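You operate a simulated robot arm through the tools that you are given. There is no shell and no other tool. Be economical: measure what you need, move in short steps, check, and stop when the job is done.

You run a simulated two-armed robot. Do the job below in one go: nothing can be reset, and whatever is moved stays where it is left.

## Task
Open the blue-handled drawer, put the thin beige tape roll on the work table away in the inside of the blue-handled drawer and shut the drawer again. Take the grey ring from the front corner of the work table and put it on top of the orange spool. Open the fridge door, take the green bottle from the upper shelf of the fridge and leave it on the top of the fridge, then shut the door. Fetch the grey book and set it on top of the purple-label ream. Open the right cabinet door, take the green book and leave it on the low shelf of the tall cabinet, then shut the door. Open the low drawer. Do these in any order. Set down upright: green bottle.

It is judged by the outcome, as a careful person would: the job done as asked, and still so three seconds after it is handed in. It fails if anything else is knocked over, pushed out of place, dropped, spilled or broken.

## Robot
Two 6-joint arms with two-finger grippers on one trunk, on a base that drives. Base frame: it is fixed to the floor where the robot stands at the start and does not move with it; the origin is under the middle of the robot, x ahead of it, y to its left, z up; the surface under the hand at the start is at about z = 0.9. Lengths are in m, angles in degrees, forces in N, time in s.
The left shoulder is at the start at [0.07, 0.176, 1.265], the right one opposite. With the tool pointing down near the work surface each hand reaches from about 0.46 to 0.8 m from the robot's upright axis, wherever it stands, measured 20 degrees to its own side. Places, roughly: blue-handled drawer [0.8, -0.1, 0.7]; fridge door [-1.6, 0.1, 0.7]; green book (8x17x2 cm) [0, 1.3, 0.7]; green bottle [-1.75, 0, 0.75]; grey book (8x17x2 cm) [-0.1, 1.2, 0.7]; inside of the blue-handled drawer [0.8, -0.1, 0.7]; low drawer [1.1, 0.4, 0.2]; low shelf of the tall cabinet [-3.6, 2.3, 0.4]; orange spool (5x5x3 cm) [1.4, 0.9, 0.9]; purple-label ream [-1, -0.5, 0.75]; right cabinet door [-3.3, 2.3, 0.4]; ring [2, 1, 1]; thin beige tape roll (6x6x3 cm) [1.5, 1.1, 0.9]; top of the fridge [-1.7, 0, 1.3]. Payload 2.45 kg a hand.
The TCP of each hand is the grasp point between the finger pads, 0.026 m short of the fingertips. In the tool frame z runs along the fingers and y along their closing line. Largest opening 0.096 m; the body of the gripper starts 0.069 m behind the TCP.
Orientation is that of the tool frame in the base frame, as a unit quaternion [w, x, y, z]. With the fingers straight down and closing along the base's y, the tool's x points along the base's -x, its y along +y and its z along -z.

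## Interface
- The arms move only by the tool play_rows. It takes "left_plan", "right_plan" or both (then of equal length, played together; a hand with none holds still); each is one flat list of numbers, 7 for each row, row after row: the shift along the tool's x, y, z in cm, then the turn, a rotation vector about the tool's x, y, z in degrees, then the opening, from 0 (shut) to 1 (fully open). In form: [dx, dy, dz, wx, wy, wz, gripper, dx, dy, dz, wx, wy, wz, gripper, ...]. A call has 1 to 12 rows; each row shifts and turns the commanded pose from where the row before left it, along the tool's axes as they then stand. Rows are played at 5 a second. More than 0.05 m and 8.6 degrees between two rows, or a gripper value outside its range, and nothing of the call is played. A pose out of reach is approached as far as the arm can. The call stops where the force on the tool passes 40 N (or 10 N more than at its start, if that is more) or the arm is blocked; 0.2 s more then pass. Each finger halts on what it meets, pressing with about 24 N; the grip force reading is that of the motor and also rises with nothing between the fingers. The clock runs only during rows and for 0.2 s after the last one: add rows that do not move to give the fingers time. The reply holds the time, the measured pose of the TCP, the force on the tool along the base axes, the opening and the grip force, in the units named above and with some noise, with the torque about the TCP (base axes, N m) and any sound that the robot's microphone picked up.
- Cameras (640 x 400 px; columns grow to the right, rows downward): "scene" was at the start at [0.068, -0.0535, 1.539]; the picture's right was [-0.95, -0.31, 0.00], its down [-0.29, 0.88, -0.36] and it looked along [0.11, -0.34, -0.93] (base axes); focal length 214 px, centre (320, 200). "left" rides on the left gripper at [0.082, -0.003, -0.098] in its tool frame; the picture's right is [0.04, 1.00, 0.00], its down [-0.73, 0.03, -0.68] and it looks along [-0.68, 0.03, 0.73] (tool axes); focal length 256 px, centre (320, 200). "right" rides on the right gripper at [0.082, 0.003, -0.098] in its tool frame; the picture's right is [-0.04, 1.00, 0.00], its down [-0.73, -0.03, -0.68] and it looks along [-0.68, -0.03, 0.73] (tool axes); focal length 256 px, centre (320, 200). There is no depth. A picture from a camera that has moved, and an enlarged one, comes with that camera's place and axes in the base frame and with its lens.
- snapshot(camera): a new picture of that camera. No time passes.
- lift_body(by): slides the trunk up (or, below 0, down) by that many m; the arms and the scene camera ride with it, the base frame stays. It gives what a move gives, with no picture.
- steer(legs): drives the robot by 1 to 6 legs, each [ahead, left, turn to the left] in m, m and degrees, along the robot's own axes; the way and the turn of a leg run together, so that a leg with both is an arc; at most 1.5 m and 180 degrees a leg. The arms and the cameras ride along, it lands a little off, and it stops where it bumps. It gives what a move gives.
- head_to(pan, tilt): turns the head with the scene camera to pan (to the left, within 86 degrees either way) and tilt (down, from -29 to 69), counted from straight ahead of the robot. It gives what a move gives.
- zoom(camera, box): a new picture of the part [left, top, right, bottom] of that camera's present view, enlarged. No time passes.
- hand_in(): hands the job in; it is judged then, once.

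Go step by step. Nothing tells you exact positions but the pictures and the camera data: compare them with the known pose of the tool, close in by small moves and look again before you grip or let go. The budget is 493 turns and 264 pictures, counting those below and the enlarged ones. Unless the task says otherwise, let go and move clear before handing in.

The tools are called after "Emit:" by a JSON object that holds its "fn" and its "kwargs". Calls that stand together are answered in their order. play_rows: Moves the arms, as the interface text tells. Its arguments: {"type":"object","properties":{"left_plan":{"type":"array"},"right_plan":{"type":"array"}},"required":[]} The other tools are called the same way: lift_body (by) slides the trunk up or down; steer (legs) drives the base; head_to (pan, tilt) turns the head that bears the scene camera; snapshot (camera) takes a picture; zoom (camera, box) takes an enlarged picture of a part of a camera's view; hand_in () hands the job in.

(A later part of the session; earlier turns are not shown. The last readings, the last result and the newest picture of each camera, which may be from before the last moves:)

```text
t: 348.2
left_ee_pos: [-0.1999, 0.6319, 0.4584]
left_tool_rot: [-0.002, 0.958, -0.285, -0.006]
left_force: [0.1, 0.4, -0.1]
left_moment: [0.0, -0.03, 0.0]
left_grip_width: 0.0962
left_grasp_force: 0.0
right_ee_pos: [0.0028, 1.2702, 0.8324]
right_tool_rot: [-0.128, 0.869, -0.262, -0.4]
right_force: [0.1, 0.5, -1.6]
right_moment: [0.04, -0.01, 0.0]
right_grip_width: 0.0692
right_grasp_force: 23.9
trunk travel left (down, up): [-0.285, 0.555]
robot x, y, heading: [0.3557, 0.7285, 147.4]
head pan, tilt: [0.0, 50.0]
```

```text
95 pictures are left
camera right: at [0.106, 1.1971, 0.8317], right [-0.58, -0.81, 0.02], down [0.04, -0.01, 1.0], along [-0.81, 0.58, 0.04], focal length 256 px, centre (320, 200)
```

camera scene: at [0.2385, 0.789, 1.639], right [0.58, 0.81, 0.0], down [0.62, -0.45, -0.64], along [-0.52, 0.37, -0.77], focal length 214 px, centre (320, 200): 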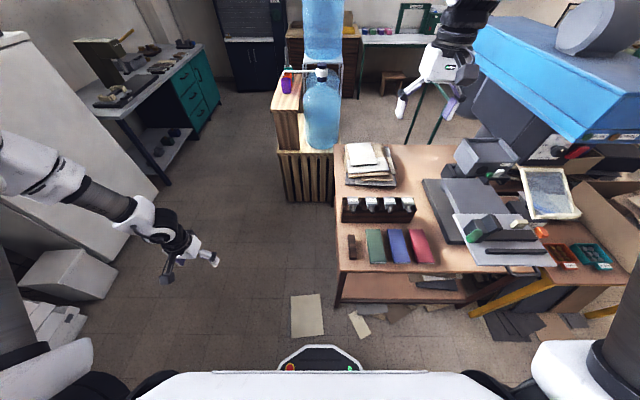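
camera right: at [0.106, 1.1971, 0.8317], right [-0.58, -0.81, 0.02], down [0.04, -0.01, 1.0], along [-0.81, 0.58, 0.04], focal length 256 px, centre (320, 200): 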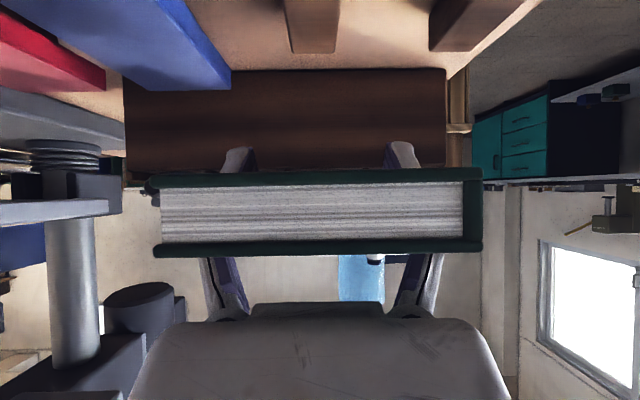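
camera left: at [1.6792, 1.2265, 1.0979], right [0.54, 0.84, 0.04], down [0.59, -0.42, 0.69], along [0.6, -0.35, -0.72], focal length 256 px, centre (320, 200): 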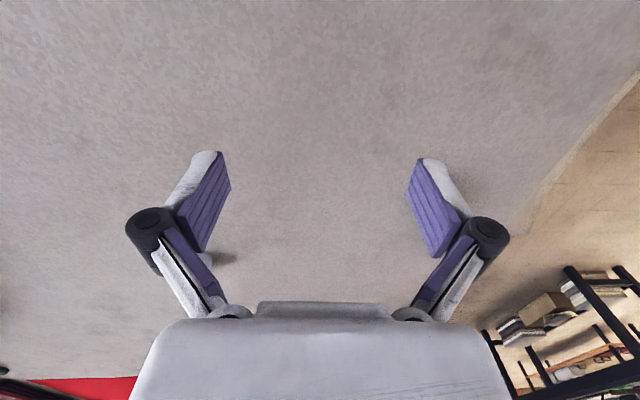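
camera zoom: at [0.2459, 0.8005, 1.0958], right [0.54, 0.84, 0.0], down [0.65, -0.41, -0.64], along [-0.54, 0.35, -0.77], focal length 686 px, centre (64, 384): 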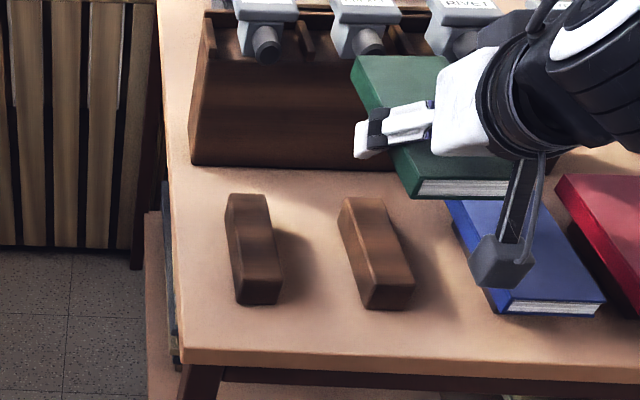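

The fingertips reach ~2 cm below the book; for setting it down cleanly I put it back on its riser and re-grip 1.4 cm higher.

Emit:
{"fn": "lift_body", "kwargs": {"by": -0.099}}

Emit:
{"fn": "play_rows", "kwargs": {"right_plan": [0, 0, 0, 0, 0, 0, 0.8, 0, 0, 0, 0, 0, 0, 1, 0, 0, 0, 0, 0, 0, 1]}}

Emit:
{"fn": "lift_body", "kwargs": {"by": 0.016}}

Emit:
{"fn": "play_rows", "kwargs": {"right_plan": [0, 0, 0, 0, 0, 0, 0.8, 0, 0, 0, 0, 0, 0, 0.6, 0, 0, 0, 0, 0, 0, 0.5, 0, 0, 0, 0, 0, 0, 0.5]}}

Emit:
{"fn": "lift_body", "kwargs": {"by": 0.1}}

Emit:
{"fn": "snapshot", "kwargs": {"camera": "right"}}

```text
t: 349.6
left_ee_pos: [-0.1999, 0.6331, 0.3594]
left_tool_rot: [-0.001, 0.958, -0.285, -0.006]
left_force: [-0.6, -0.2, -0.1]
left_moment: [-0.01, -0.03, -0.03]
left_grip_width: 0.0959
left_grasp_force: 0.1
right_ee_pos: [0.0038, 1.2711, 0.7331]
right_tool_rot: [-0.128, 0.869, -0.262, -0.399]
right_force: [1.2, 0.2, -1.4]
right_moment: [-0.01, 0.0, -0.01]
right_grip_width: 0.0691
right_grasp_force: 24.0
trunk travel left (down, up): [-0.186, 0.654]
robot x, y, heading: [0.3553, 0.7338, 147.3]
head pan, tilt: [0.0, 50.0]
```

```text
t: 350.4
left_ee_pos: [-0.1999, 0.6315, 0.3605]
left_tool_rot: [-0.002, 0.958, -0.286, -0.007]
left_force: [0.1, 1.2, 0.1]
left_moment: [0.01, 0.03, 0.0]
left_grip_width: 0.0962
left_grasp_force: 0.0
right_ee_pos: [0.0032, 1.2715, 0.7327]
right_tool_rot: [-0.128, 0.869, -0.262, -0.399]
right_force: [-0.6, 0.6, -0.1]
right_moment: [0.0, -0.01, 0.01]
right_grip_width: 0.096
right_grasp_force: 0.2
trunk travel left (down, up): [-0.186, 0.654]
robot x, y, heading: [0.3546, 0.7341, 147.4]
head pan, tilt: [0.0, 50.0]
```

```text
t: 351.0
left_ee_pos: [-0.1997, 0.6333, 0.3761]
left_tool_rot: [-0.002, 0.958, -0.285, -0.006]
left_force: [-0.5, -0.4, -0.1]
left_moment: [0.02, 0.03, 0.0]
left_grip_width: 0.0959
left_grasp_force: 0.0
right_ee_pos: [0.0033, 1.2708, 0.7498]
right_tool_rot: [-0.129, 0.869, -0.263, -0.399]
right_force: [0.1, -0.2, -0.2]
right_moment: [0.0, -0.01, -0.01]
right_grip_width: 0.0961
right_grasp_force: 0.1
trunk travel left (down, up): [-0.202, 0.638]
robot x, y, heading: [0.3556, 0.7318, 147.4]
head pan, tilt: [0.0, 50.0]
```

```text
t: 352.0
left_ee_pos: [-0.2002, 0.6323, 0.3755]
left_tool_rot: [-0.002, 0.958, -0.285, -0.006]
left_force: [-0.3, -0.5, 0.3]
left_moment: [-0.01, -0.04, -0.02]
left_grip_width: 0.0961
left_grasp_force: 0.0
right_ee_pos: [0.0038, 1.2714, 0.7498]
right_tool_rot: [-0.128, 0.869, -0.262, -0.399]
right_force: [0.5, 1.1, 0.4]
right_moment: [0.0, 0.02, -0.02]
right_grip_width: 0.0699
right_grasp_force: 23.7
trunk travel left (down, up): [-0.202, 0.638]
robot x, y, heading: [0.3557, 0.7323, 147.4]
head pan, tilt: [0.0, 50.0]
```

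```text
t: 353.3
left_ee_pos: [-0.2001, 0.6312, 0.4744]
left_tool_rot: [-0.003, 0.959, -0.285, -0.006]
left_force: [-0.6, 0.0, 0.1]
left_moment: [-0.01, -0.04, -0.02]
left_grip_width: 0.0961
left_grasp_force: 0.0
right_ee_pos: [0.0023, 1.2712, 0.8495]
right_tool_rot: [-0.128, 0.869, -0.262, -0.4]
right_force: [0.2, -0.6, -1.7]
right_moment: [0.02, -0.04, 0.01]
right_grip_width: 0.0697
right_grasp_force: 23.6
trunk travel left (down, up): [-0.302, 0.538]
robot x, y, heading: [0.3548, 0.7334, 147.4]
head pan, tilt: [0.0, 50.0]
```

```text
94 pictures are left
camera right: at [0.106, 1.1971, 0.8487], right [-0.58, -0.82, 0.02], down [0.04, -0.01, 1.0], along [-0.81, 0.58, 0.04], focal length 256 px, centre (320, 200)
```

right: 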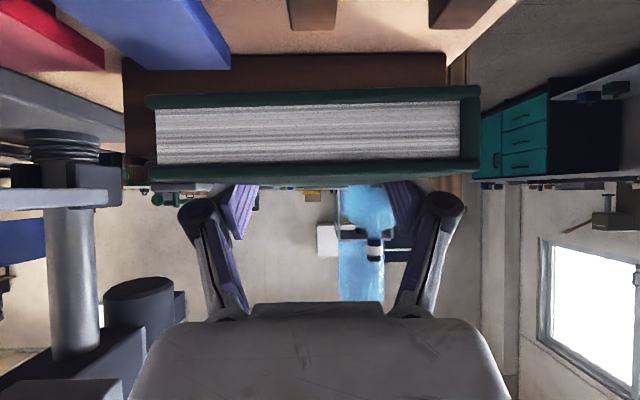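

Book held well. Raise, move left out of the aisle and drive toward the tall navy cabinet.

Emit:
{"fn": "lift_body", "kwargs": {"by": 0.25}}

Emit:
{"fn": "steer", "kwargs": {"legs": [[0, 0, -3.2], [0, 1.0, 0], [0.9, 0, 0]]}}

Emit:
{"fn": "head_to", "kwargs": {"pan": 0, "tilt": 20}}

Emit:
{"fn": "snapshot", "kwargs": {"camera": "scene"}}

```text
t: 355.9
left_ee_pos: [-0.2004, 0.6329, 0.7262]
left_tool_rot: [-0.001, 0.958, -0.286, -0.007]
left_force: [0.2, 0.0, 0.2]
left_moment: [0.01, 0.02, 0.01]
left_grip_width: 0.0961
left_grasp_force: 0.1
right_ee_pos: [0.0037, 1.2715, 1.1]
right_tool_rot: [-0.129, 0.869, -0.262, -0.4]
right_force: [0.3, -0.9, -1.0]
right_moment: [0.04, -0.01, 0.02]
right_grip_width: 0.0695
right_grasp_force: 24.0
trunk travel left (down, up): [-0.552, 0.288]
robot x, y, heading: [0.3514, 0.7302, 147.5]
head pan, tilt: [0.0, 50.0]
```

```text
t: 365.9
left_ee_pos: [-1.5347, 0.3713, 0.7261]
left_tool_rot: [-0.001, 0.952, -0.304, -0.006]
left_force: [0.2, 0.8, -0.1]
left_moment: [-0.04, 0.02, -0.02]
left_grip_width: 0.0961
left_grasp_force: 0.0
right_ee_pos: [-1.3063, 1.0012, 1.0989]
right_tool_rot: [-0.136, 0.864, -0.278, -0.397]
right_force: [0.2, -0.3, -1.2]
right_moment: [0.0, -0.04, -0.02]
right_grip_width: 0.0697
right_grasp_force: 24.0
trunk travel left (down, up): [-0.552, 0.288]
robot x, y, heading: [-0.9782, 0.4509, 145.5]
head pan, tilt: [0.0, 50.0]
```

```text
t: 366.9
left_ee_pos: [-1.5342, 0.3724, 0.7255]
left_tool_rot: [-0.002, 0.952, -0.305, -0.006]
left_force: [0.0, -0.8, -0.2]
left_moment: [-0.04, 0.01, 0.01]
left_grip_width: 0.0958
left_grasp_force: 0.1
right_ee_pos: [-1.3066, 1.0003, 1.0986]
right_tool_rot: [-0.136, 0.864, -0.279, -0.397]
right_force: [-0.1, -0.6, -1.2]
right_moment: [-0.02, 0.02, 0.01]
right_grip_width: 0.0698
right_grasp_force: 24.1
trunk travel left (down, up): [-0.552, 0.288]
robot x, y, heading: [-0.9773, 0.4498, 145.1]
head pan, tilt: [0.0, 20.0]
```

```text
93 pictures are left
camera scene: at [-1.0948, 0.5307, 1.4084], right [0.57, 0.82, 0.0], down [0.28, -0.2, -0.94], along [-0.77, 0.54, -0.34], focal length 214 px, centre (320, 200)
```

scene: 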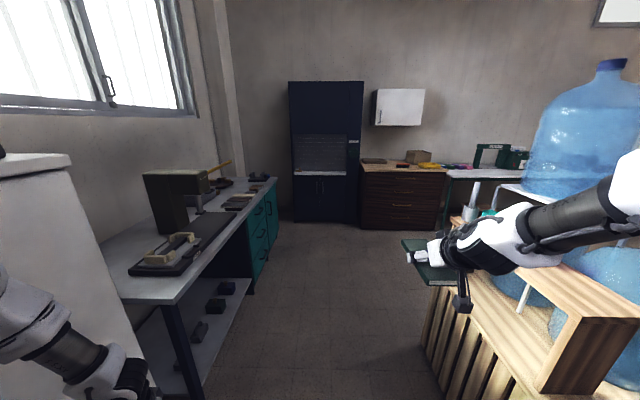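

Corridor is clear enough; I raise fully, shift slightly right and advance.

Emit:
{"fn": "lift_body", "kwargs": {"by": 0.28}}

Emit:
{"fn": "steer", "kwargs": {"legs": [[0, -0.08, -1], [1.3, 0, 0]]}}

Emit:
{"fn": "snapshot", "kwargs": {"camera": "scene"}}

```text
t: 369.7
left_ee_pos: [-1.5338, 0.3703, 1.0071]
left_tool_rot: [-0.002, 0.953, -0.304, -0.006]
left_force: [-0.4, -0.2, 0.7]
left_moment: [0.0, -0.02, -0.01]
left_grip_width: 0.0958
left_grasp_force: 0.1
right_ee_pos: [-1.3059, 1.0015, 1.3787]
right_tool_rot: [-0.136, 0.864, -0.279, -0.397]
right_force: [-0.8, -0.2, -0.9]
right_moment: [-0.01, 0.0, 0.01]
right_grip_width: 0.0694
right_grasp_force: 23.9
trunk travel left (down, up): [-0.832, 0.008]
robot x, y, heading: [-0.9773, 0.4484, 145.5]
head pan, tilt: [0.0, 20.0]
```

```text
t: 376.9
left_ee_pos: [-2.5546, 1.1738, 1.0065]
left_tool_rot: [-0.003, 0.955, -0.297, -0.007]
left_force: [-0.9, -0.4, -0.8]
left_moment: [0.0, -0.04, 0.0]
left_grip_width: 0.096
left_grasp_force: 0.1
right_ee_pos: [-2.337, 1.8067, 1.3804]
right_tool_rot: [-0.133, 0.866, -0.272, -0.398]
right_force: [-0.6, -0.1, -1.3]
right_moment: [-0.01, 0.01, 0.0]
right_grip_width: 0.0696
right_grasp_force: 23.7
trunk travel left (down, up): [-0.832, 0.008]
robot x, y, heading: [-2.0001, 1.2583, 146.1]
head pan, tilt: [0.0, 20.0]
```

```text
92 pictures are left
camera scene: at [-2.1189, 1.3387, 1.6885], right [0.56, 0.83, 0.0], down [0.28, -0.19, -0.94], along [-0.78, 0.52, -0.34], focal length 214 px, centre (320, 200)
```

scene: 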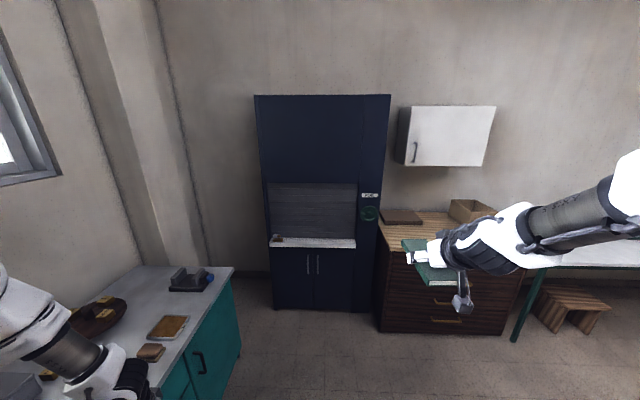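

Emit:
{"fn": "zoom", "kwargs": {"camera": "scene", "box": [240, 170, 400, 330]}}

```text
2.50 times, centred on (320, 250) of scene
camera zoom: at [-2.1189, 1.3387, 1.6885], right [0.56, 0.83, 0.0], down [0.28, -0.19, -0.94], along [-0.78, 0.52, -0.34], focal length 536 px, centre (320, 75)
```

zoom: 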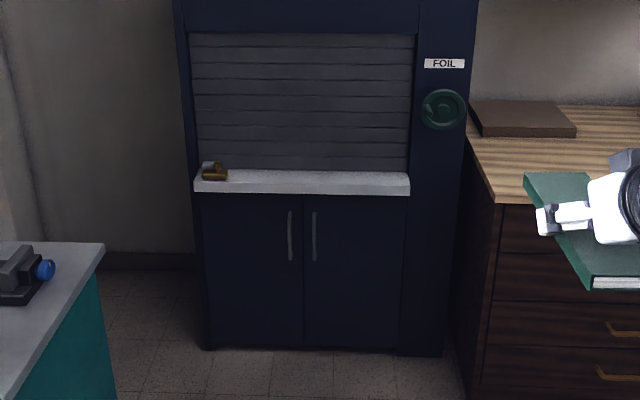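

The right lower door has a vertical handle at its left edge (z≈0.45–0.65), hinge at right. With the book in the right hand, I test whether the left hand can take the same forward tilt for opening the door.

Emit:
{"fn": "play_rows", "kwargs": {"left_plan": [-3, 0, 0, 0, 0, 0, 1, -3, 0, 0, 0, 0, 0, 1, -3, 0, 0, 0, 0, 0, 1, -3, 0, 0, 0, 0, 0, 1, -3, 0, 0, 0, 0, 0, 1, -3, 0, 0, 0, 0, 0, 1]}}

Emit:
{"fn": "play_rows", "kwargs": {"left_plan": [0, 0, 0, 0, -8.4, 0, 1, 0, 0, 0, 0, -8.4, 0, 1, 0, 0, 0, 0, -8.4, 0, 1, 0, 0, 0, 0, -8.4, 0, 1, 0, 0, 0, 0, -8.4, 0, 1, 0, 0, 0, 0, -8.4, 0, 1]}}

```text
t: 378.3
left_ee_pos: [-2.6674, 1.2589, 1.0131]
left_tool_rot: [0.007, 0.956, -0.293, -0.014]
left_force: [0.7, -0.1, -0.5]
left_moment: [-0.04, 0.01, -0.01]
left_grip_width: 0.0962
left_grasp_force: 0.0
left hand out of reach, approached as far as the arm can: row 5, 6
right_ee_pos: [-2.3366, 1.806, 1.3791]
right_tool_rot: [-0.133, 0.866, -0.272, -0.397]
right_force: [0.7, 0.6, -1.6]
right_moment: [-0.03, -0.03, 0.04]
right_grip_width: 0.0698
right_grasp_force: 24.2
trunk travel left (down, up): [-0.832, 0.008]
robot x, y, heading: [-2.0025, 1.2593, 146.2]
head pan, tilt: [0.0, 20.0]
```

```text
t: 379.7
left_ee_pos: [-2.6691, 1.2488, 1.0113]
left_tool_rot: [-0.09, 0.887, -0.278, -0.356]
left_force: [0.1, -0.4, -0.1]
left_moment: [-0.03, -0.01, 0.0]
left_grip_width: 0.0958
left_grasp_force: 0.0
left hand out of reach, approached as far as the arm can: row 2, 3
right_ee_pos: [-2.3393, 1.8064, 1.3794]
right_tool_rot: [-0.133, 0.866, -0.273, -0.398]
right_force: [-0.1, 0.4, -1.4]
right_moment: [-0.03, 0.0, 0.0]
right_grip_width: 0.0695
right_grasp_force: 24.7
trunk travel left (down, up): [-0.832, 0.008]
robot x, y, heading: [-2.0041, 1.2612, 146.0]
head pan, tilt: [0.0, 20.0]
```

The left hand can do it (43° tilt). I drive closer, turn right ~42° so the right arm with the book stays clear of the chest of drawers, and lower.

Emit:
{"fn": "steer", "kwargs": {"legs": [[0.6, 0.0, 0], [0, 0, -42]]}}

Emit:
{"fn": "lift_body", "kwargs": {"by": -0.4}}

Emit:
{"fn": "head_to", "kwargs": {"pan": 30, "tilt": 30}}

Emit:
{"fn": "snapshot", "kwargs": {"camera": "scene"}}

Emit:
{"fn": "snapshot", "kwargs": {"camera": "left"}}

```text
t: 385.0
left_ee_pos: [-3.0111, 2.0269, 1.0118]
left_tool_rot: [-0.21, 0.732, -0.574, -0.301]
left_force: [-0.1, -0.3, -0.2]
left_moment: [0.0, 0.04, -0.01]
left_grip_width: 0.096
left_grasp_force: 0.0
right_ee_pos: [-2.396, 2.2267, 1.3792]
right_tool_rot: [-0.265, 0.714, -0.56, -0.326]
right_force: [-0.1, 0.1, -2.6]
right_moment: [0.0, -0.05, 0.0]
right_grip_width: 0.0696
right_grasp_force: 24.2
trunk travel left (down, up): [-0.832, 0.008]
robot x, y, heading: [-2.502, 1.5948, 104.7]
head pan, tilt: [0.0, 20.0]
```

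```text
t: 388.9
left_ee_pos: [-3.0107, 2.0274, 0.6124]
left_tool_rot: [-0.209, 0.732, -0.574, -0.302]
left_force: [0.2, 0.2, -0.3]
left_moment: [-0.02, -0.02, -0.04]
left_grip_width: 0.0961
left_grasp_force: 0.0
right_ee_pos: [-2.3939, 2.227, 0.9791]
right_tool_rot: [-0.265, 0.714, -0.56, -0.325]
right_force: [0.3, 0.7, -0.8]
right_moment: [-0.04, -0.01, -0.05]
right_grip_width: 0.0698
right_grasp_force: 24.6
trunk travel left (down, up): [-0.432, 0.408]
robot x, y, heading: [-2.4975, 1.5956, 104.7]
head pan, tilt: [0.0, 20.0]
```

```text
t: 389.8
left_ee_pos: [-3.0117, 2.0262, 0.6135]
left_tool_rot: [-0.21, 0.732, -0.574, -0.302]
left_force: [-0.1, 0.5, -0.2]
left_moment: [0.01, 0.0, 0.0]
left_grip_width: 0.0961
left_grasp_force: 0.0
right_ee_pos: [-2.3952, 2.2276, 0.9797]
right_tool_rot: [-0.264, 0.715, -0.56, -0.326]
right_force: [-0.1, -1.3, -1.2]
right_moment: [-0.02, 0.01, -0.01]
right_grip_width: 0.0699
right_grasp_force: 24.2
trunk travel left (down, up): [-0.432, 0.408]
robot x, y, heading: [-2.5026, 1.5949, 104.7]
head pan, tilt: [30.0, 30.0]
```

```text
90 pictures are left
camera scene: at [-2.5783, 1.7063, 1.2724], right [0.71, 0.7, 0.0], down [0.35, -0.36, -0.87], along [-0.61, 0.61, -0.5], focal length 214 px, centre (320, 200)
```

scene: 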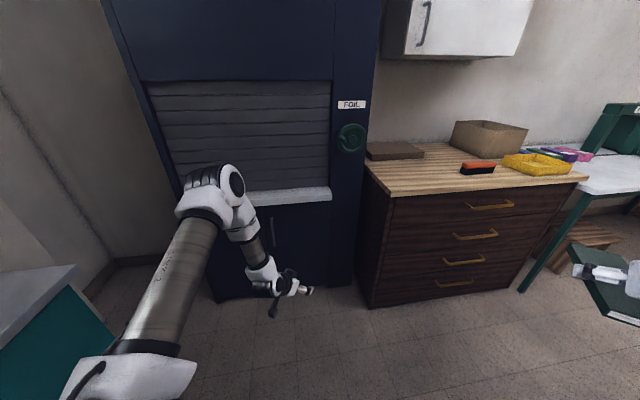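

```text
89 pictures are left
camera left: at [-2.9749, 1.9053, 0.6273], right [-0.96, -0.28, 0.01], down [-0.01, 0.07, 1.0], along [-0.28, 0.96, -0.07], focal length 256 px, centre (320, 200)
```

left: 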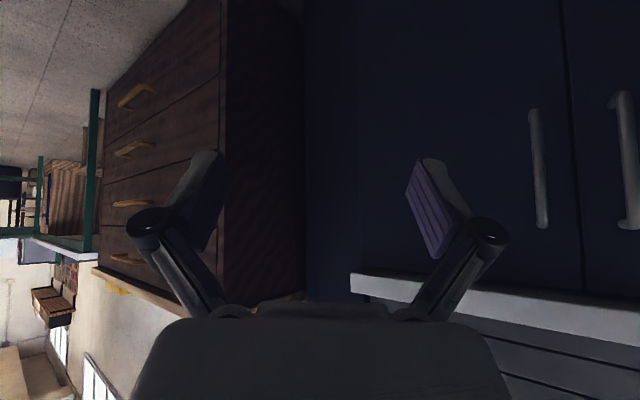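

I reduce the obliqueness: turn back left 19°, narrow the left gripper, and approach the right door's handle.

Emit:
{"fn": "steer", "kwargs": {"legs": [[0, 0, 19], [0.28, 0.035, 0]]}}

Emit:
{"fn": "lift_body", "kwargs": {"by": -0.04}}

Emit:
{"fn": "play_rows", "kwargs": {"left_plan": [0, 0, 0, 0, 0, 0, 0.6, 0, 0, 0, 0, 0, 0, 0.55]}}

Emit:
{"fn": "snapshot", "kwargs": {"camera": "left"}}

Emit:
{"fn": "snapshot", "kwargs": {"camera": "scene"}}

```text
t: 392.8
left_ee_pos: [-3.3096, 2.0493, 0.6116]
left_tool_rot: [-0.157, 0.817, -0.445, -0.332]
left_force: [-0.2, -0.2, -0.5]
left_moment: [-0.02, -0.02, 0.05]
left_grip_width: 0.0959
left_grasp_force: 0.1
right_ee_pos: [-2.7925, 2.4406, 0.9792]
right_tool_rot: [-0.206, 0.798, -0.433, -0.365]
right_force: [0.7, 0.6, -1.7]
right_moment: [-0.03, -0.02, -0.01]
right_grip_width: 0.0697
right_grasp_force: 23.5
trunk travel left (down, up): [-0.432, 0.408]
robot x, y, heading: [-2.6899, 1.8057, 124.2]
head pan, tilt: [30.0, 30.0]
```

```text
t: 393.6
left_ee_pos: [-3.3085, 2.0502, 0.5727]
left_tool_rot: [-0.157, 0.817, -0.445, -0.332]
left_force: [0.4, -0.9, 0.7]
left_moment: [0.0, -0.02, -0.03]
left_grip_width: 0.096
left_grasp_force: 0.0
right_ee_pos: [-2.792, 2.4403, 0.9391]
right_tool_rot: [-0.207, 0.798, -0.434, -0.364]
right_force: [0.1, 0.5, -0.6]
right_moment: [-0.01, -0.03, 0.02]
right_grip_width: 0.0696
right_grasp_force: 23.6
trunk travel left (down, up): [-0.392, 0.448]
robot x, y, heading: [-2.6866, 1.8082, 124.2]
head pan, tilt: [30.0, 30.0]
```

```text
t: 394.2
left_ee_pos: [-3.3082, 2.0478, 0.572]
left_tool_rot: [-0.157, 0.817, -0.444, -0.333]
left_force: [-0.3, -0.3, 0.2]
left_moment: [0.01, 0.03, 0.0]
left_grip_width: 0.0528
left_grasp_force: 0.1
right_ee_pos: [-2.7917, 2.4401, 0.9381]
right_tool_rot: [-0.208, 0.797, -0.434, -0.365]
right_force: [-0.1, -0.4, -1.5]
right_moment: [-0.03, -0.04, 0.02]
right_grip_width: 0.0697
right_grasp_force: 23.9
trunk travel left (down, up): [-0.392, 0.448]
robot x, y, heading: [-2.6806, 1.8105, 124.0]
head pan, tilt: [30.0, 30.0]
```

```text
88 pictures are left
camera left: at [-3.2348, 1.9459, 0.5873], right [-0.81, -0.58, 0.01], down [-0.03, 0.07, 1.0], along [-0.58, 0.81, -0.07], focal length 256 px, centre (320, 200)
```

left: 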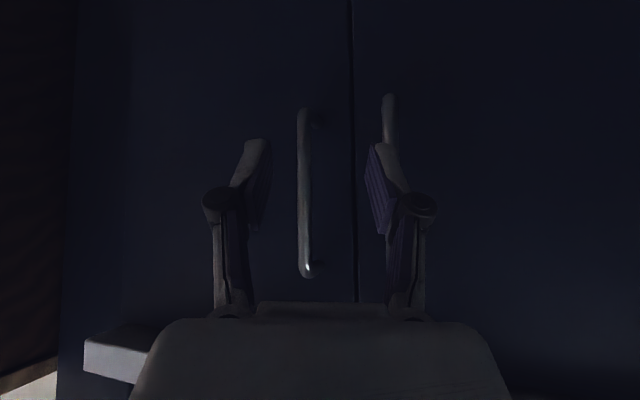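

```text
87 pictures are left
camera scene: at [-2.7951, 1.8879, 1.2324], right [0.44, 0.9, 0.0], down [0.45, -0.22, -0.87], along [-0.78, 0.38, -0.5], focal length 214 px, centre (320, 200)
```

scene: 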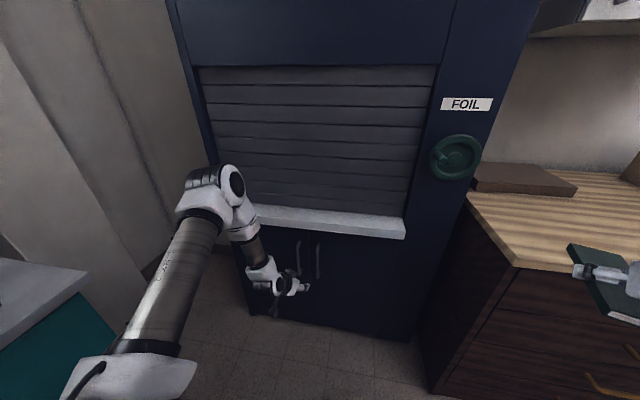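

Emit:
{"fn": "steer", "kwargs": {"legs": [[0.1, -0.012, 0]]}}

Emit:
{"fn": "snapshot", "kwargs": {"camera": "left"}}

```text
t: 395.4
left_ee_pos: [-3.3543, 2.1368, 0.5711]
left_tool_rot: [-0.157, 0.817, -0.445, -0.332]
left_force: [-0.1, 0.8, -0.1]
left_moment: [0.0, 0.01, 0.01]
left_grip_width: 0.0527
left_grasp_force: 0.0
right_ee_pos: [-2.8372, 2.5302, 0.9372]
right_tool_rot: [-0.206, 0.798, -0.434, -0.364]
right_force: [-0.6, 0.3, -1.4]
right_moment: [-0.06, -0.01, -0.01]
right_grip_width: 0.0697
right_grasp_force: 23.4
trunk travel left (down, up): [-0.392, 0.448]
robot x, y, heading: [-2.7329, 1.8956, 124.0]
head pan, tilt: [30.0, 30.0]
```

```text
86 pictures are left
camera left: at [-3.2803, 2.0349, 0.5868], right [-0.81, -0.58, 0.01], down [-0.03, 0.07, 1.0], along [-0.58, 0.81, -0.07], focal length 256 px, centre (320, 200)
```

left: 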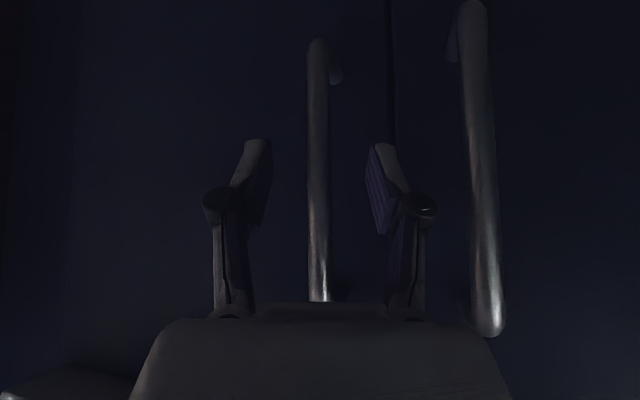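

The bar is already ~1 cm beyond the TCP. Close the left gripper.

Emit:
{"fn": "play_rows", "kwargs": {"left_plan": [0, 0, 0, 0, 0, 0, 0.3, 0, 0, 0, 0, 0, 0, 0.1, 0, 0, 0, 0, 0, 0, 0, 0, 0, 0, 0, 0, 0, 0]}}

Emit:
{"fn": "snapshot", "kwargs": {"camera": "left"}}

```text
t: 396.4
left_ee_pos: [-3.3534, 2.1367, 0.5723]
left_tool_rot: [-0.157, 0.817, -0.444, -0.333]
left_force: [1.8, -1.6, 4.5]
left_moment: [0.02, -0.19, -0.02]
left_grip_width: 0.0136
left_grasp_force: 40.2
right_ee_pos: [-2.8361, 2.528, 0.9397]
right_tool_rot: [-0.207, 0.797, -0.434, -0.365]
right_force: [-0.1, 0.4, -1.5]
right_moment: [0.0, -0.03, -0.03]
right_grip_width: 0.0695
right_grasp_force: 23.7
trunk travel left (down, up): [-0.392, 0.448]
robot x, y, heading: [-2.7299, 1.8973, 123.8]
head pan, tilt: [30.0, 30.0]
```

```text
85 pictures are left
camera left: at [-3.2798, 2.0342, 0.5877], right [-0.81, -0.58, 0.01], down [-0.03, 0.07, 1.0], along [-0.58, 0.81, -0.07], focal length 256 px, centre (320, 200)
```

left: 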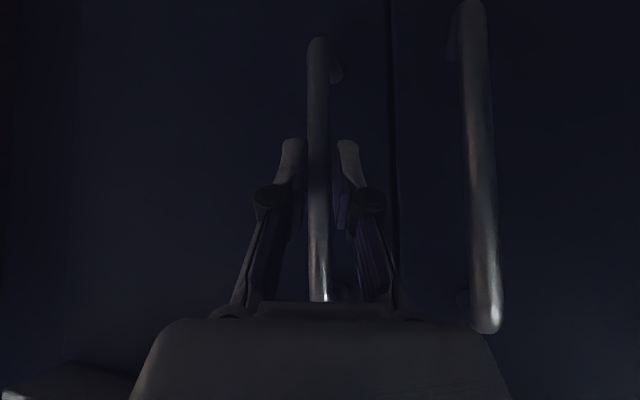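

Gripped. Pull the door open along its arc in small legs.

Emit:
{"fn": "steer", "kwargs": {"legs": [[-0.05, -0.028, 0]]}}

Emit:
{"fn": "steer", "kwargs": {"legs": [[-0.04, -0.036, 0]]}}

Emit:
{"fn": "steer", "kwargs": {"legs": [[-0.035, -0.044, 0]]}}

Emit:
{"fn": "steer", "kwargs": {"legs": [[-0.025, -0.05, 0]]}}

Emit:
{"fn": "snapshot", "kwargs": {"camera": "scene"}}

```text
t: 397.5
left_ee_pos: [-3.3, 2.1153, 0.5724]
left_tool_rot: [-0.157, 0.815, -0.448, -0.332]
left_force: [1.8, 2.6, 1.7]
left_moment: [-0.56, -0.49, -0.16]
left_grip_width: 0.0137
left_grasp_force: 40.1
right_ee_pos: [-2.7831, 2.5039, 0.9378]
right_tool_rot: [-0.207, 0.798, -0.434, -0.363]
right_force: [-0.6, -0.3, -2.3]
right_moment: [-0.03, -0.05, 0.0]
right_grip_width: 0.0699
right_grasp_force: 24.0
trunk travel left (down, up): [-0.392, 0.448]
robot x, y, heading: [-2.675, 1.8736, 123.6]
head pan, tilt: [30.0, 30.0]
stopped in leg 1: the force on the tool passed its limit at 42 N (the readings are from after the stop); the commanded pose is now the measured one
```

```text
t: 398.4
left_ee_pos: [-3.2467, 2.1047, 0.5712]
left_tool_rot: [-0.157, 0.814, -0.45, -0.332]
left_force: [2.3, 26.4, -4.1]
left_moment: [0.65, 0.22, -0.33]
left_grip_width: 0.0138
left_grasp_force: 40.7
right_ee_pos: [-2.7303, 2.4929, 0.9371]
right_tool_rot: [-0.206, 0.797, -0.436, -0.363]
right_force: [0.1, -0.2, -2.5]
right_moment: [-0.02, -0.01, -0.02]
right_grip_width: 0.0696
right_grasp_force: 23.6
trunk travel left (down, up): [-0.392, 0.448]
robot x, y, heading: [-2.6244, 1.8569, 123.7]
head pan, tilt: [30.0, 30.0]
```

```text
t: 399.4
left_ee_pos: [-3.1907, 2.0994, 0.5736]
left_tool_rot: [-0.158, 0.813, -0.45, -0.333]
left_force: [-0.2, -0.3, -0.2]
left_moment: [-0.03, 0.01, 0.04]
left_grip_width: 0.0
left_grasp_force: 28.5
right_ee_pos: [-2.673, 2.4873, 0.9381]
right_tool_rot: [-0.207, 0.797, -0.436, -0.364]
right_force: [0.8, 0.0, -1.2]
right_moment: [-0.03, 0.03, 0.03]
right_grip_width: 0.07
right_grasp_force: 23.8
trunk travel left (down, up): [-0.392, 0.448]
robot x, y, heading: [-2.5701, 1.8521, 123.8]
head pan, tilt: [30.0, 30.0]
```

```text
t: 400.3
left_ee_pos: [-3.1356, 2.1071, 0.5738]
left_tool_rot: [-0.158, 0.813, -0.449, -0.334]
left_force: [0.2, -0.1, 0.3]
left_moment: [-0.04, -0.01, 0.03]
left_grip_width: 0.0001
left_grasp_force: 28.9
right_ee_pos: [-2.6151, 2.4933, 0.9384]
right_tool_rot: [-0.207, 0.796, -0.436, -0.365]
right_force: [0.6, 0.1, -1.5]
right_moment: [-0.02, 0.04, 0.04]
right_grip_width: 0.0697
right_grasp_force: 24.1
trunk travel left (down, up): [-0.392, 0.448]
robot x, y, heading: [-2.512, 1.8599, 123.9]
head pan, tilt: [30.0, 30.0]
```

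```text
84 pictures are left
camera scene: at [-2.6213, 1.9412, 1.2326], right [0.44, 0.9, 0.0], down [0.45, -0.22, -0.87], along [-0.78, 0.38, -0.5], focal length 214 px, centre (320, 200)
```

scene: 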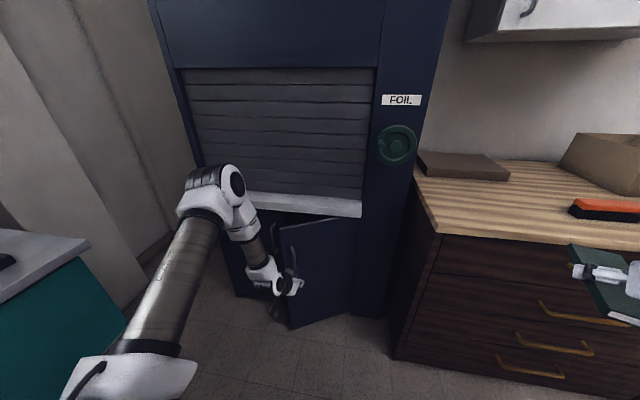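

The gripper slipped off but the door is ~35° open. I go around its free edge with the closed hand and push it wider from inside.

Emit:
{"fn": "steer", "kwargs": {"legs": [[-0.06, 0, 0], [0, 0.19, 0], [0.14, 0, 0]]}}

Emit:
{"fn": "steer", "kwargs": {"legs": [[0, -0.2, 0]]}}

Emit:
{"fn": "steer", "kwargs": {"legs": [[0, -0.16, 0]]}}

Emit:
{"fn": "snapshot", "kwargs": {"camera": "scene"}}

```text
t: 403.4
left_ee_pos: [-3.3379, 2.0656, 0.5722]
left_tool_rot: [-0.156, 0.815, -0.448, -0.333]
left_force: [0.6, 0.6, 0.1]
left_moment: [0.03, 0.01, -0.03]
left_grip_width: 0.0
left_grasp_force: 28.3
right_ee_pos: [-2.823, 2.455, 0.9382]
right_tool_rot: [-0.206, 0.798, -0.434, -0.364]
right_force: [-0.3, 0.1, -1.2]
right_moment: [-0.01, 0.0, 0.0]
right_grip_width: 0.0697
right_grasp_force: 24.3
trunk travel left (down, up): [-0.392, 0.448]
robot x, y, heading: [-2.7157, 1.8216, 123.9]
head pan, tilt: [30.0, 30.0]
```

```text
t: 404.4
left_ee_pos: [-3.2974, 2.0889, 0.5728]
left_tool_rot: [-0.154, 0.819, -0.442, -0.333]
left_force: [1.0, 0.6, -0.1]
left_moment: [-0.06, 0.02, 0.02]
left_grip_width: 0.0
left_grasp_force: 28.0
right_ee_pos: [-2.7783, 2.4826, 0.9376]
right_tool_rot: [-0.204, 0.798, -0.434, -0.364]
right_force: [1.1, 0.2, -2.1]
right_moment: [-0.01, 0.02, 0.06]
right_grip_width: 0.0701
right_grasp_force: 24.1
trunk travel left (down, up): [-0.392, 0.448]
robot x, y, heading: [-2.677, 1.8437, 123.8]
head pan, tilt: [30.0, 30.0]
stopped in leg 1: the force on the tool passed its limit at 95 N (the readings are from after the stop); the commanded pose is now the measured one
```

```text
t: 405.2
left_ee_pos: [-3.2845, 2.0924, 0.5715]
left_tool_rot: [-0.152, 0.823, -0.437, -0.331]
left_force: [-0.1, 0.7, 0.1]
left_moment: [0.0, 0.03, 0.04]
left_grip_width: 0.0
left_grasp_force: 28.6
right_ee_pos: [-2.7695, 2.4899, 0.9374]
right_tool_rot: [-0.204, 0.8, -0.431, -0.365]
right_force: [-0.2, -0.1, -1.3]
right_moment: [-0.03, -0.04, 0.0]
right_grip_width: 0.0696
right_grasp_force: 24.2
trunk travel left (down, up): [-0.392, 0.448]
robot x, y, heading: [-2.6596, 1.8569, 124.3]
head pan, tilt: [30.0, 30.0]
stopped in leg 1: the force on the tool passed its limit at 68 N (the readings are from after the stop); the commanded pose is now the measured one
```

```text
83 pictures are left
camera scene: at [-2.7684, 1.9385, 1.2325], right [0.43, 0.9, 0.0], down [0.45, -0.22, -0.87], along [-0.78, 0.38, -0.5], focal length 214 px, centre (320, 200)
```

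scene: 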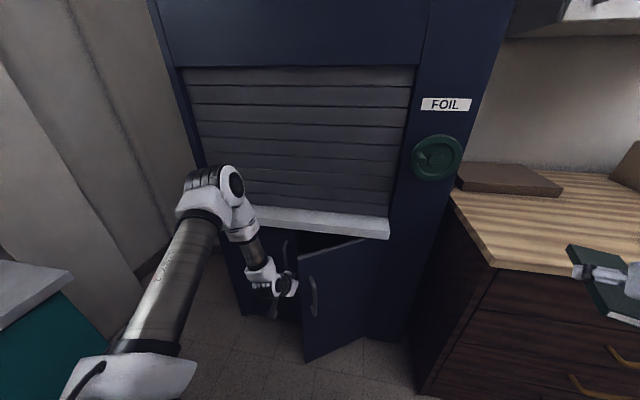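

Emit:
{"fn": "zoom", "kwargs": {"camera": "scene", "box": [220, 210, 400, 370]}}

Emit:
{"fn": "snapshot", "kwargs": {"camera": "left"}}

```text
2.50 times, centred on (310, 290) of scene
camera zoom: at [-2.7684, 1.9385, 1.2325], right [0.43, 0.9, 0.0], down [0.45, -0.22, -0.87], along [-0.78, 0.38, -0.5], focal length 536 px, centre (345, -25)
```

zoom: 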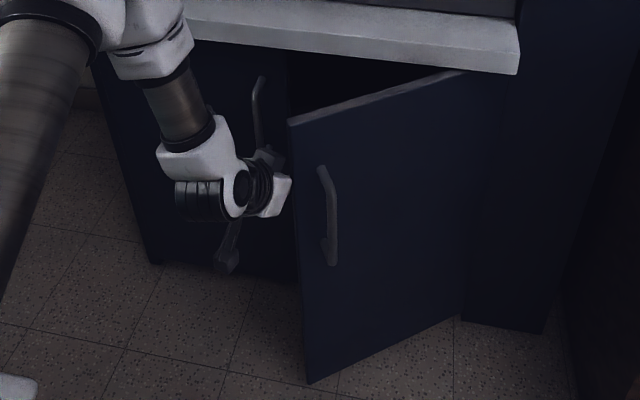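

```text
81 pictures are left
camera left: at [-3.2084, 1.9907, 0.5862], right [-0.8, -0.6, 0.01], down [-0.04, 0.07, 1.0], along [-0.6, 0.8, -0.08], focal length 256 px, centre (320, 200)
```

left: 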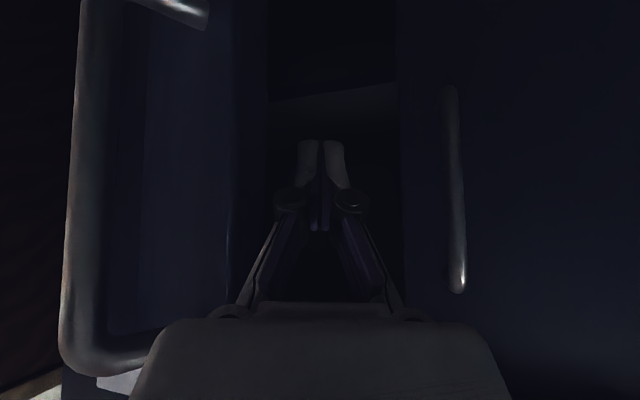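

Emit:
{"fn": "steer", "kwargs": {"legs": [[0.08, 0.01, 0]]}}

Emit:
{"fn": "steer", "kwargs": {"legs": [[0, -0.1, 0]]}}

Emit:
{"fn": "zoom", "kwargs": {"camera": "scene", "box": [220, 210, 400, 370]}}

```text
t: 406.0
left_ee_pos: [-3.2896, 2.0914, 0.5655]
left_tool_rot: [-0.15, 0.828, -0.434, -0.323]
left_force: [-0.3, -7.6, -0.7]
left_moment: [0.49, 0.12, -0.31]
left_grip_width: 0.0
left_grasp_force: 28.5
right_ee_pos: [-2.7797, 2.4961, 0.9376]
right_tool_rot: [-0.205, 0.801, -0.43, -0.363]
right_force: [0.4, -0.1, -1.4]
right_moment: [-0.03, -0.03, 0.02]
right_grip_width: 0.0699
right_grasp_force: 23.9
trunk travel left (down, up): [-0.392, 0.448]
robot x, y, heading: [-2.6702, 1.8655, 124.6]
head pan, tilt: [30.0, 30.0]
stopped in leg 1: the force on the tool passed its limit at 63 N (the readings are from after the stop); the commanded pose is now the measured one
```

```text
t: 406.7
left_ee_pos: [-3.285, 2.0917, 0.565]
left_tool_rot: [-0.148, 0.83, -0.429, -0.324]
left_force: [-0.1, -11.3, 4.0]
left_moment: [0.48, -0.08, -0.41]
left_grip_width: 0.0001
left_grasp_force: 28.5
right_ee_pos: [-2.7756, 2.4982, 0.9371]
right_tool_rot: [-0.203, 0.802, -0.427, -0.364]
right_force: [-0.3, -0.2, -1.8]
right_moment: [-0.01, 0.0, -0.03]
right_grip_width: 0.0696
right_grasp_force: 23.9
trunk travel left (down, up): [-0.392, 0.448]
robot x, y, heading: [-2.6587, 1.8682, 124.7]
head pan, tilt: [30.0, 30.0]
stopped in leg 1: the force on the tool passed its limit at 51 N (the readings are from after the stop); the commanded pose is now the measured one
```

```text
2.50 times, centred on (310, 290) of scene
camera zoom: at [-2.7707, 1.9466, 1.2325], right [0.43, 0.9, 0.0], down [0.45, -0.21, -0.87], along [-0.78, 0.37, -0.5], focal length 536 px, centre (345, -25)
```

zoom: 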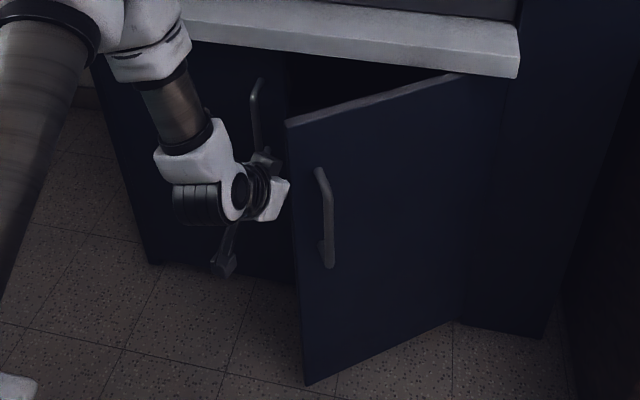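

Emit:
{"fn": "steer", "kwargs": {"legs": [[-0.04, 0, 0], [0, 0.055, 0], [0.12, 0, 0]]}}

Emit:
{"fn": "snapshot", "kwargs": {"camera": "left"}}

Emit:
{"fn": "zoom", "kwargs": {"camera": "scene", "box": [220, 210, 400, 370]}}

```text
t: 409.0
left_ee_pos: [-3.3775, 2.1282, 0.5645]
left_tool_rot: [-0.148, 0.83, -0.429, -0.324]
left_force: [0.0, 0.6, -0.2]
left_moment: [0.04, -0.01, 0.03]
left_grip_width: 0.0002
left_grasp_force: 28.7
right_ee_pos: [-2.8678, 2.5355, 0.9366]
right_tool_rot: [-0.204, 0.802, -0.428, -0.364]
right_force: [-0.3, 0.2, -2.0]
right_moment: [-0.06, -0.03, 0.0]
right_grip_width: 0.0697
right_grasp_force: 24.2
trunk travel left (down, up): [-0.392, 0.448]
robot x, y, heading: [-2.7484, 1.9037, 124.7]
head pan, tilt: [30.0, 30.0]
```

```text
79 pictures are left
camera left: at [-3.2998, 2.027, 0.5825], right [-0.79, -0.61, 0.01], down [-0.05, 0.08, 1.0], along [-0.61, 0.79, -0.1], focal length 256 px, centre (320, 200)
```

left: 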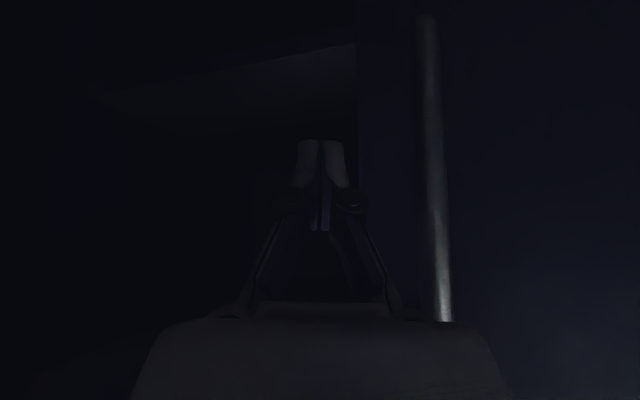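

```text
2.50 times, centred on (310, 290) of scene
camera zoom: at [-2.8638, 1.9836, 1.2322], right [0.43, 0.9, 0.0], down [0.45, -0.21, -0.87], along [-0.78, 0.37, -0.5], focal length 536 px, centre (345, -25)
```

zoom: 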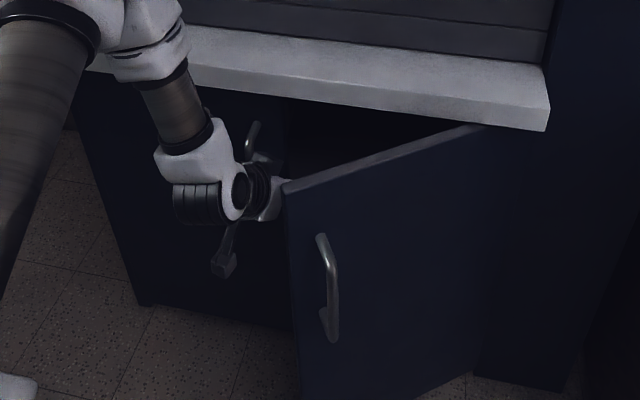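

Emit:
{"fn": "steer", "kwargs": {"legs": [[0, -0.08, 0]]}}

Emit:
{"fn": "steer", "kwargs": {"legs": [[0, -0.08, 0]]}}

Emit:
{"fn": "steer", "kwargs": {"legs": [[0, -0.1, 0]]}}

Emit:
{"fn": "zoom", "kwargs": {"camera": "scene", "box": [200, 170, 420, 370]}}

```text
t: 410.0
left_ee_pos: [-3.3111, 2.1731, 0.5662]
left_tool_rot: [-0.148, 0.83, -0.429, -0.325]
left_force: [-0.8, 0.1, -0.1]
left_moment: [-0.03, 0.04, 0.0]
left_grip_width: 0.0001
left_grasp_force: 28.3
right_ee_pos: [-2.8018, 2.5797, 0.9364]
right_tool_rot: [-0.203, 0.802, -0.428, -0.363]
right_force: [1.2, 0.5, -1.5]
right_moment: [-0.04, 0.01, -0.04]
right_grip_width: 0.0696
right_grasp_force: 24.1
trunk travel left (down, up): [-0.392, 0.448]
robot x, y, heading: [-2.6881, 1.9502, 124.7]
head pan, tilt: [30.0, 30.0]
```

```text
t: 411.1
left_ee_pos: [-3.2459, 2.2185, 0.5652]
left_tool_rot: [-0.148, 0.829, -0.429, -0.325]
left_force: [0.2, -0.1, -0.5]
left_moment: [-0.05, 0.02, 0.04]
left_grip_width: 0.0
left_grasp_force: 28.8
right_ee_pos: [-2.7357, 2.6244, 0.9378]
right_tool_rot: [-0.203, 0.802, -0.427, -0.365]
right_force: [-0.1, 0.8, -1.8]
right_moment: [-0.04, 0.01, 0.02]
right_grip_width: 0.0697
right_grasp_force: 23.3
trunk travel left (down, up): [-0.392, 0.448]
robot x, y, heading: [-2.6187, 1.9972, 124.6]
head pan, tilt: [30.0, 30.0]
```

```text
t: 412.2
left_ee_pos: [-3.1647, 2.2761, 0.566]
left_tool_rot: [-0.148, 0.829, -0.429, -0.326]
left_force: [0.6, -0.1, -0.1]
left_moment: [-0.01, 0.02, 0.0]
left_grip_width: 0.0
left_grasp_force: 28.6
right_ee_pos: [-2.6543, 2.6812, 0.9371]
right_tool_rot: [-0.203, 0.802, -0.428, -0.364]
right_force: [1.0, -0.1, -0.5]
right_moment: [-0.04, 0.02, 0.04]
right_grip_width: 0.0697
right_grasp_force: 24.3
trunk travel left (down, up): [-0.392, 0.448]
robot x, y, heading: [-2.5371, 2.0495, 124.6]
head pan, tilt: [30.0, 30.0]
```

```text
2.00 times, centred on (310, 270) of scene
camera zoom: at [-2.6493, 2.1308, 1.2325], right [0.43, 0.9, 0.0], down [0.45, -0.21, -0.87], along [-0.78, 0.37, -0.5], focal length 429 px, centre (340, 60)
```

zoom: 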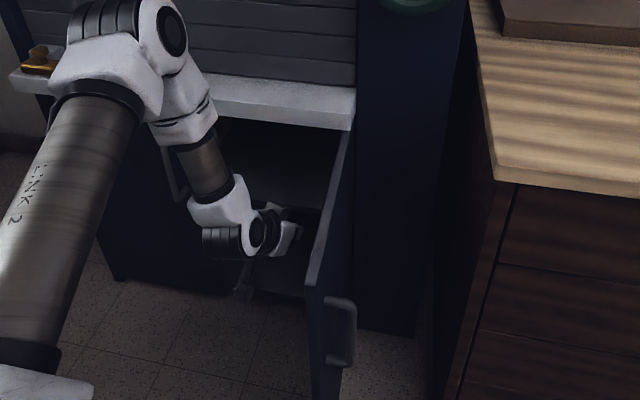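

The door is now ~80° open. I nudge it slightly more, then withdraw, fold the left arm back and look inside.

Emit:
{"fn": "steer", "kwargs": {"legs": [[0, -0.04, 0], [-0.12, 0.03, 0], [-0.25, 0, 0]]}}

Emit:
{"fn": "play_rows", "kwargs": {"left_plan": [0, 0, -3, 0, 8.4, 0, 0.5, 0, 0, -3, 0, 8.4, 0, 1, 1, 0, -3, 0, 8.4, 0, 1, 1, 0, -3, 0, 8.4, 0, 1, 1, 0, -3, 0, 8.4, 0, 1, 2, 0, -3, 0, 0, 0, 1, 2, 0, -3, 0, 0, 0, 1, 2, 0, -3, 0, 0, 0, 1]}}

Emit:
{"fn": "steer", "kwargs": {"legs": [[0, 0.2, 30]]}}

Emit:
{"fn": "head_to", "kwargs": {"pan": -10, "tilt": 35}}

Emit:
{"fn": "snapshot", "kwargs": {"camera": "scene"}}

```text
t: 415.4
left_ee_pos: [-2.9442, 1.9741, 0.5666]
left_tool_rot: [-0.149, 0.83, -0.428, -0.326]
left_force: [0.6, 0.3, -0.5]
left_moment: [-0.02, 0.01, 0.01]
left_grip_width: 0.0002
left_grasp_force: 29.0
right_ee_pos: [-2.4349, 2.3817, 0.9389]
right_tool_rot: [-0.203, 0.802, -0.427, -0.365]
right_force: [0.9, -0.1, -0.9]
right_moment: [-0.03, -0.04, -0.02]
right_grip_width: 0.0695
right_grasp_force: 24.0
trunk travel left (down, up): [-0.392, 0.448]
robot x, y, heading: [-2.32, 1.7531, 124.8]
head pan, tilt: [30.0, 30.0]
```

```text
t: 417.2
left_ee_pos: [-2.8512, 1.8555, 0.7805]
left_tool_rot: [0.013, 0.891, -0.454, -0.006]
left_force: [0.3, -0.2, 0.3]
left_moment: [-0.04, 0.03, 0.02]
left_grip_width: 0.0959
left_grasp_force: 0.0
right_ee_pos: [-2.435, 2.3821, 0.9378]
right_tool_rot: [-0.204, 0.802, -0.428, -0.364]
right_force: [0.6, -0.2, -1.3]
right_moment: [0.01, -0.02, 0.0]
right_grip_width: 0.0697
right_grasp_force: 24.2
trunk travel left (down, up): [-0.392, 0.448]
robot x, y, heading: [-2.3193, 1.7521, 124.6]
head pan, tilt: [30.0, 30.0]
```

```text
t: 419.1
left_ee_pos: [-2.9598, 1.4237, 0.7784]
left_tool_rot: [0.016, 0.979, -0.205, -0.001]
left_force: [-0.4, -0.2, 0.2]
left_moment: [-0.01, 0.01, -0.01]
left_grip_width: 0.0958
left_grasp_force: 0.2
right_ee_pos: [-2.8643, 2.0851, 0.9377]
right_tool_rot: [-0.102, 0.886, -0.203, -0.405]
right_force: [-0.3, 0.0, -1.7]
right_moment: [0.02, 0.0, 0.0]
right_grip_width: 0.0697
right_grasp_force: 24.0
trunk travel left (down, up): [-0.392, 0.448]
robot x, y, heading: [-2.4454, 1.599, 155.1]
head pan, tilt: [30.0, 30.0]
```

```text
t: 420.1
left_ee_pos: [-2.9587, 1.4238, 0.7788]
left_tool_rot: [0.017, 0.979, -0.204, -0.002]
left_force: [0.0, 0.2, 0.3]
left_moment: [-0.01, -0.03, 0.0]
left_grip_width: 0.0962
left_grasp_force: 0.0
right_ee_pos: [-2.864, 2.0861, 0.9362]
right_tool_rot: [-0.101, 0.886, -0.203, -0.405]
right_force: [-0.1, 0.1, -1.3]
right_moment: [-0.03, 0.0, -0.02]
right_grip_width: 0.0697
right_grasp_force: 24.4
trunk travel left (down, up): [-0.392, 0.448]
robot x, y, heading: [-2.4487, 1.599, 154.9]
head pan, tilt: [-10.0, 35.0]
```

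```text
76 pictures are left
camera scene: at [-2.5649, 1.6708, 1.2246], right [0.57, 0.82, 0.0], down [0.47, -0.33, -0.82], along [-0.67, 0.47, -0.57], focal length 214 px, centre (320, 200)
```

scene: 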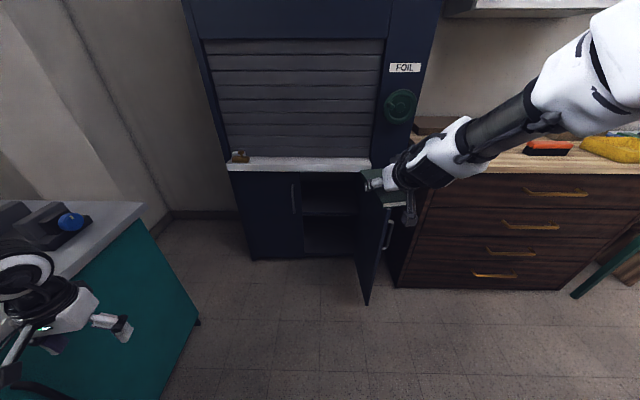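

Emit:
{"fn": "zoom", "kwargs": {"camera": "scene", "box": [220, 145, 400, 315]}}

```text
2.35 times, centred on (310, 230) of scene
camera zoom: at [-2.5649, 1.6708, 1.2246], right [0.57, 0.82, 0.0], down [0.47, -0.33, -0.82], along [-0.67, 0.47, -0.57], focal length 505 px, centre (344, 129)
```

zoom: 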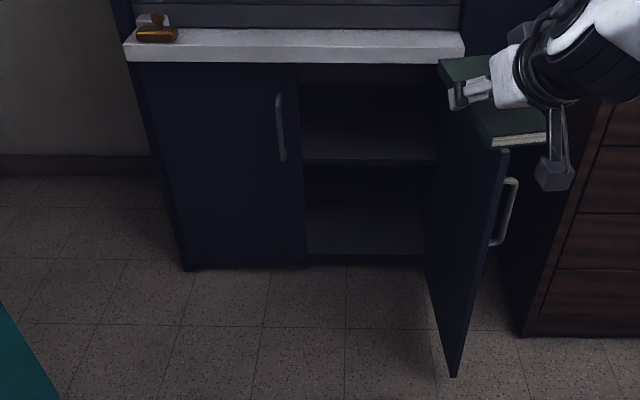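

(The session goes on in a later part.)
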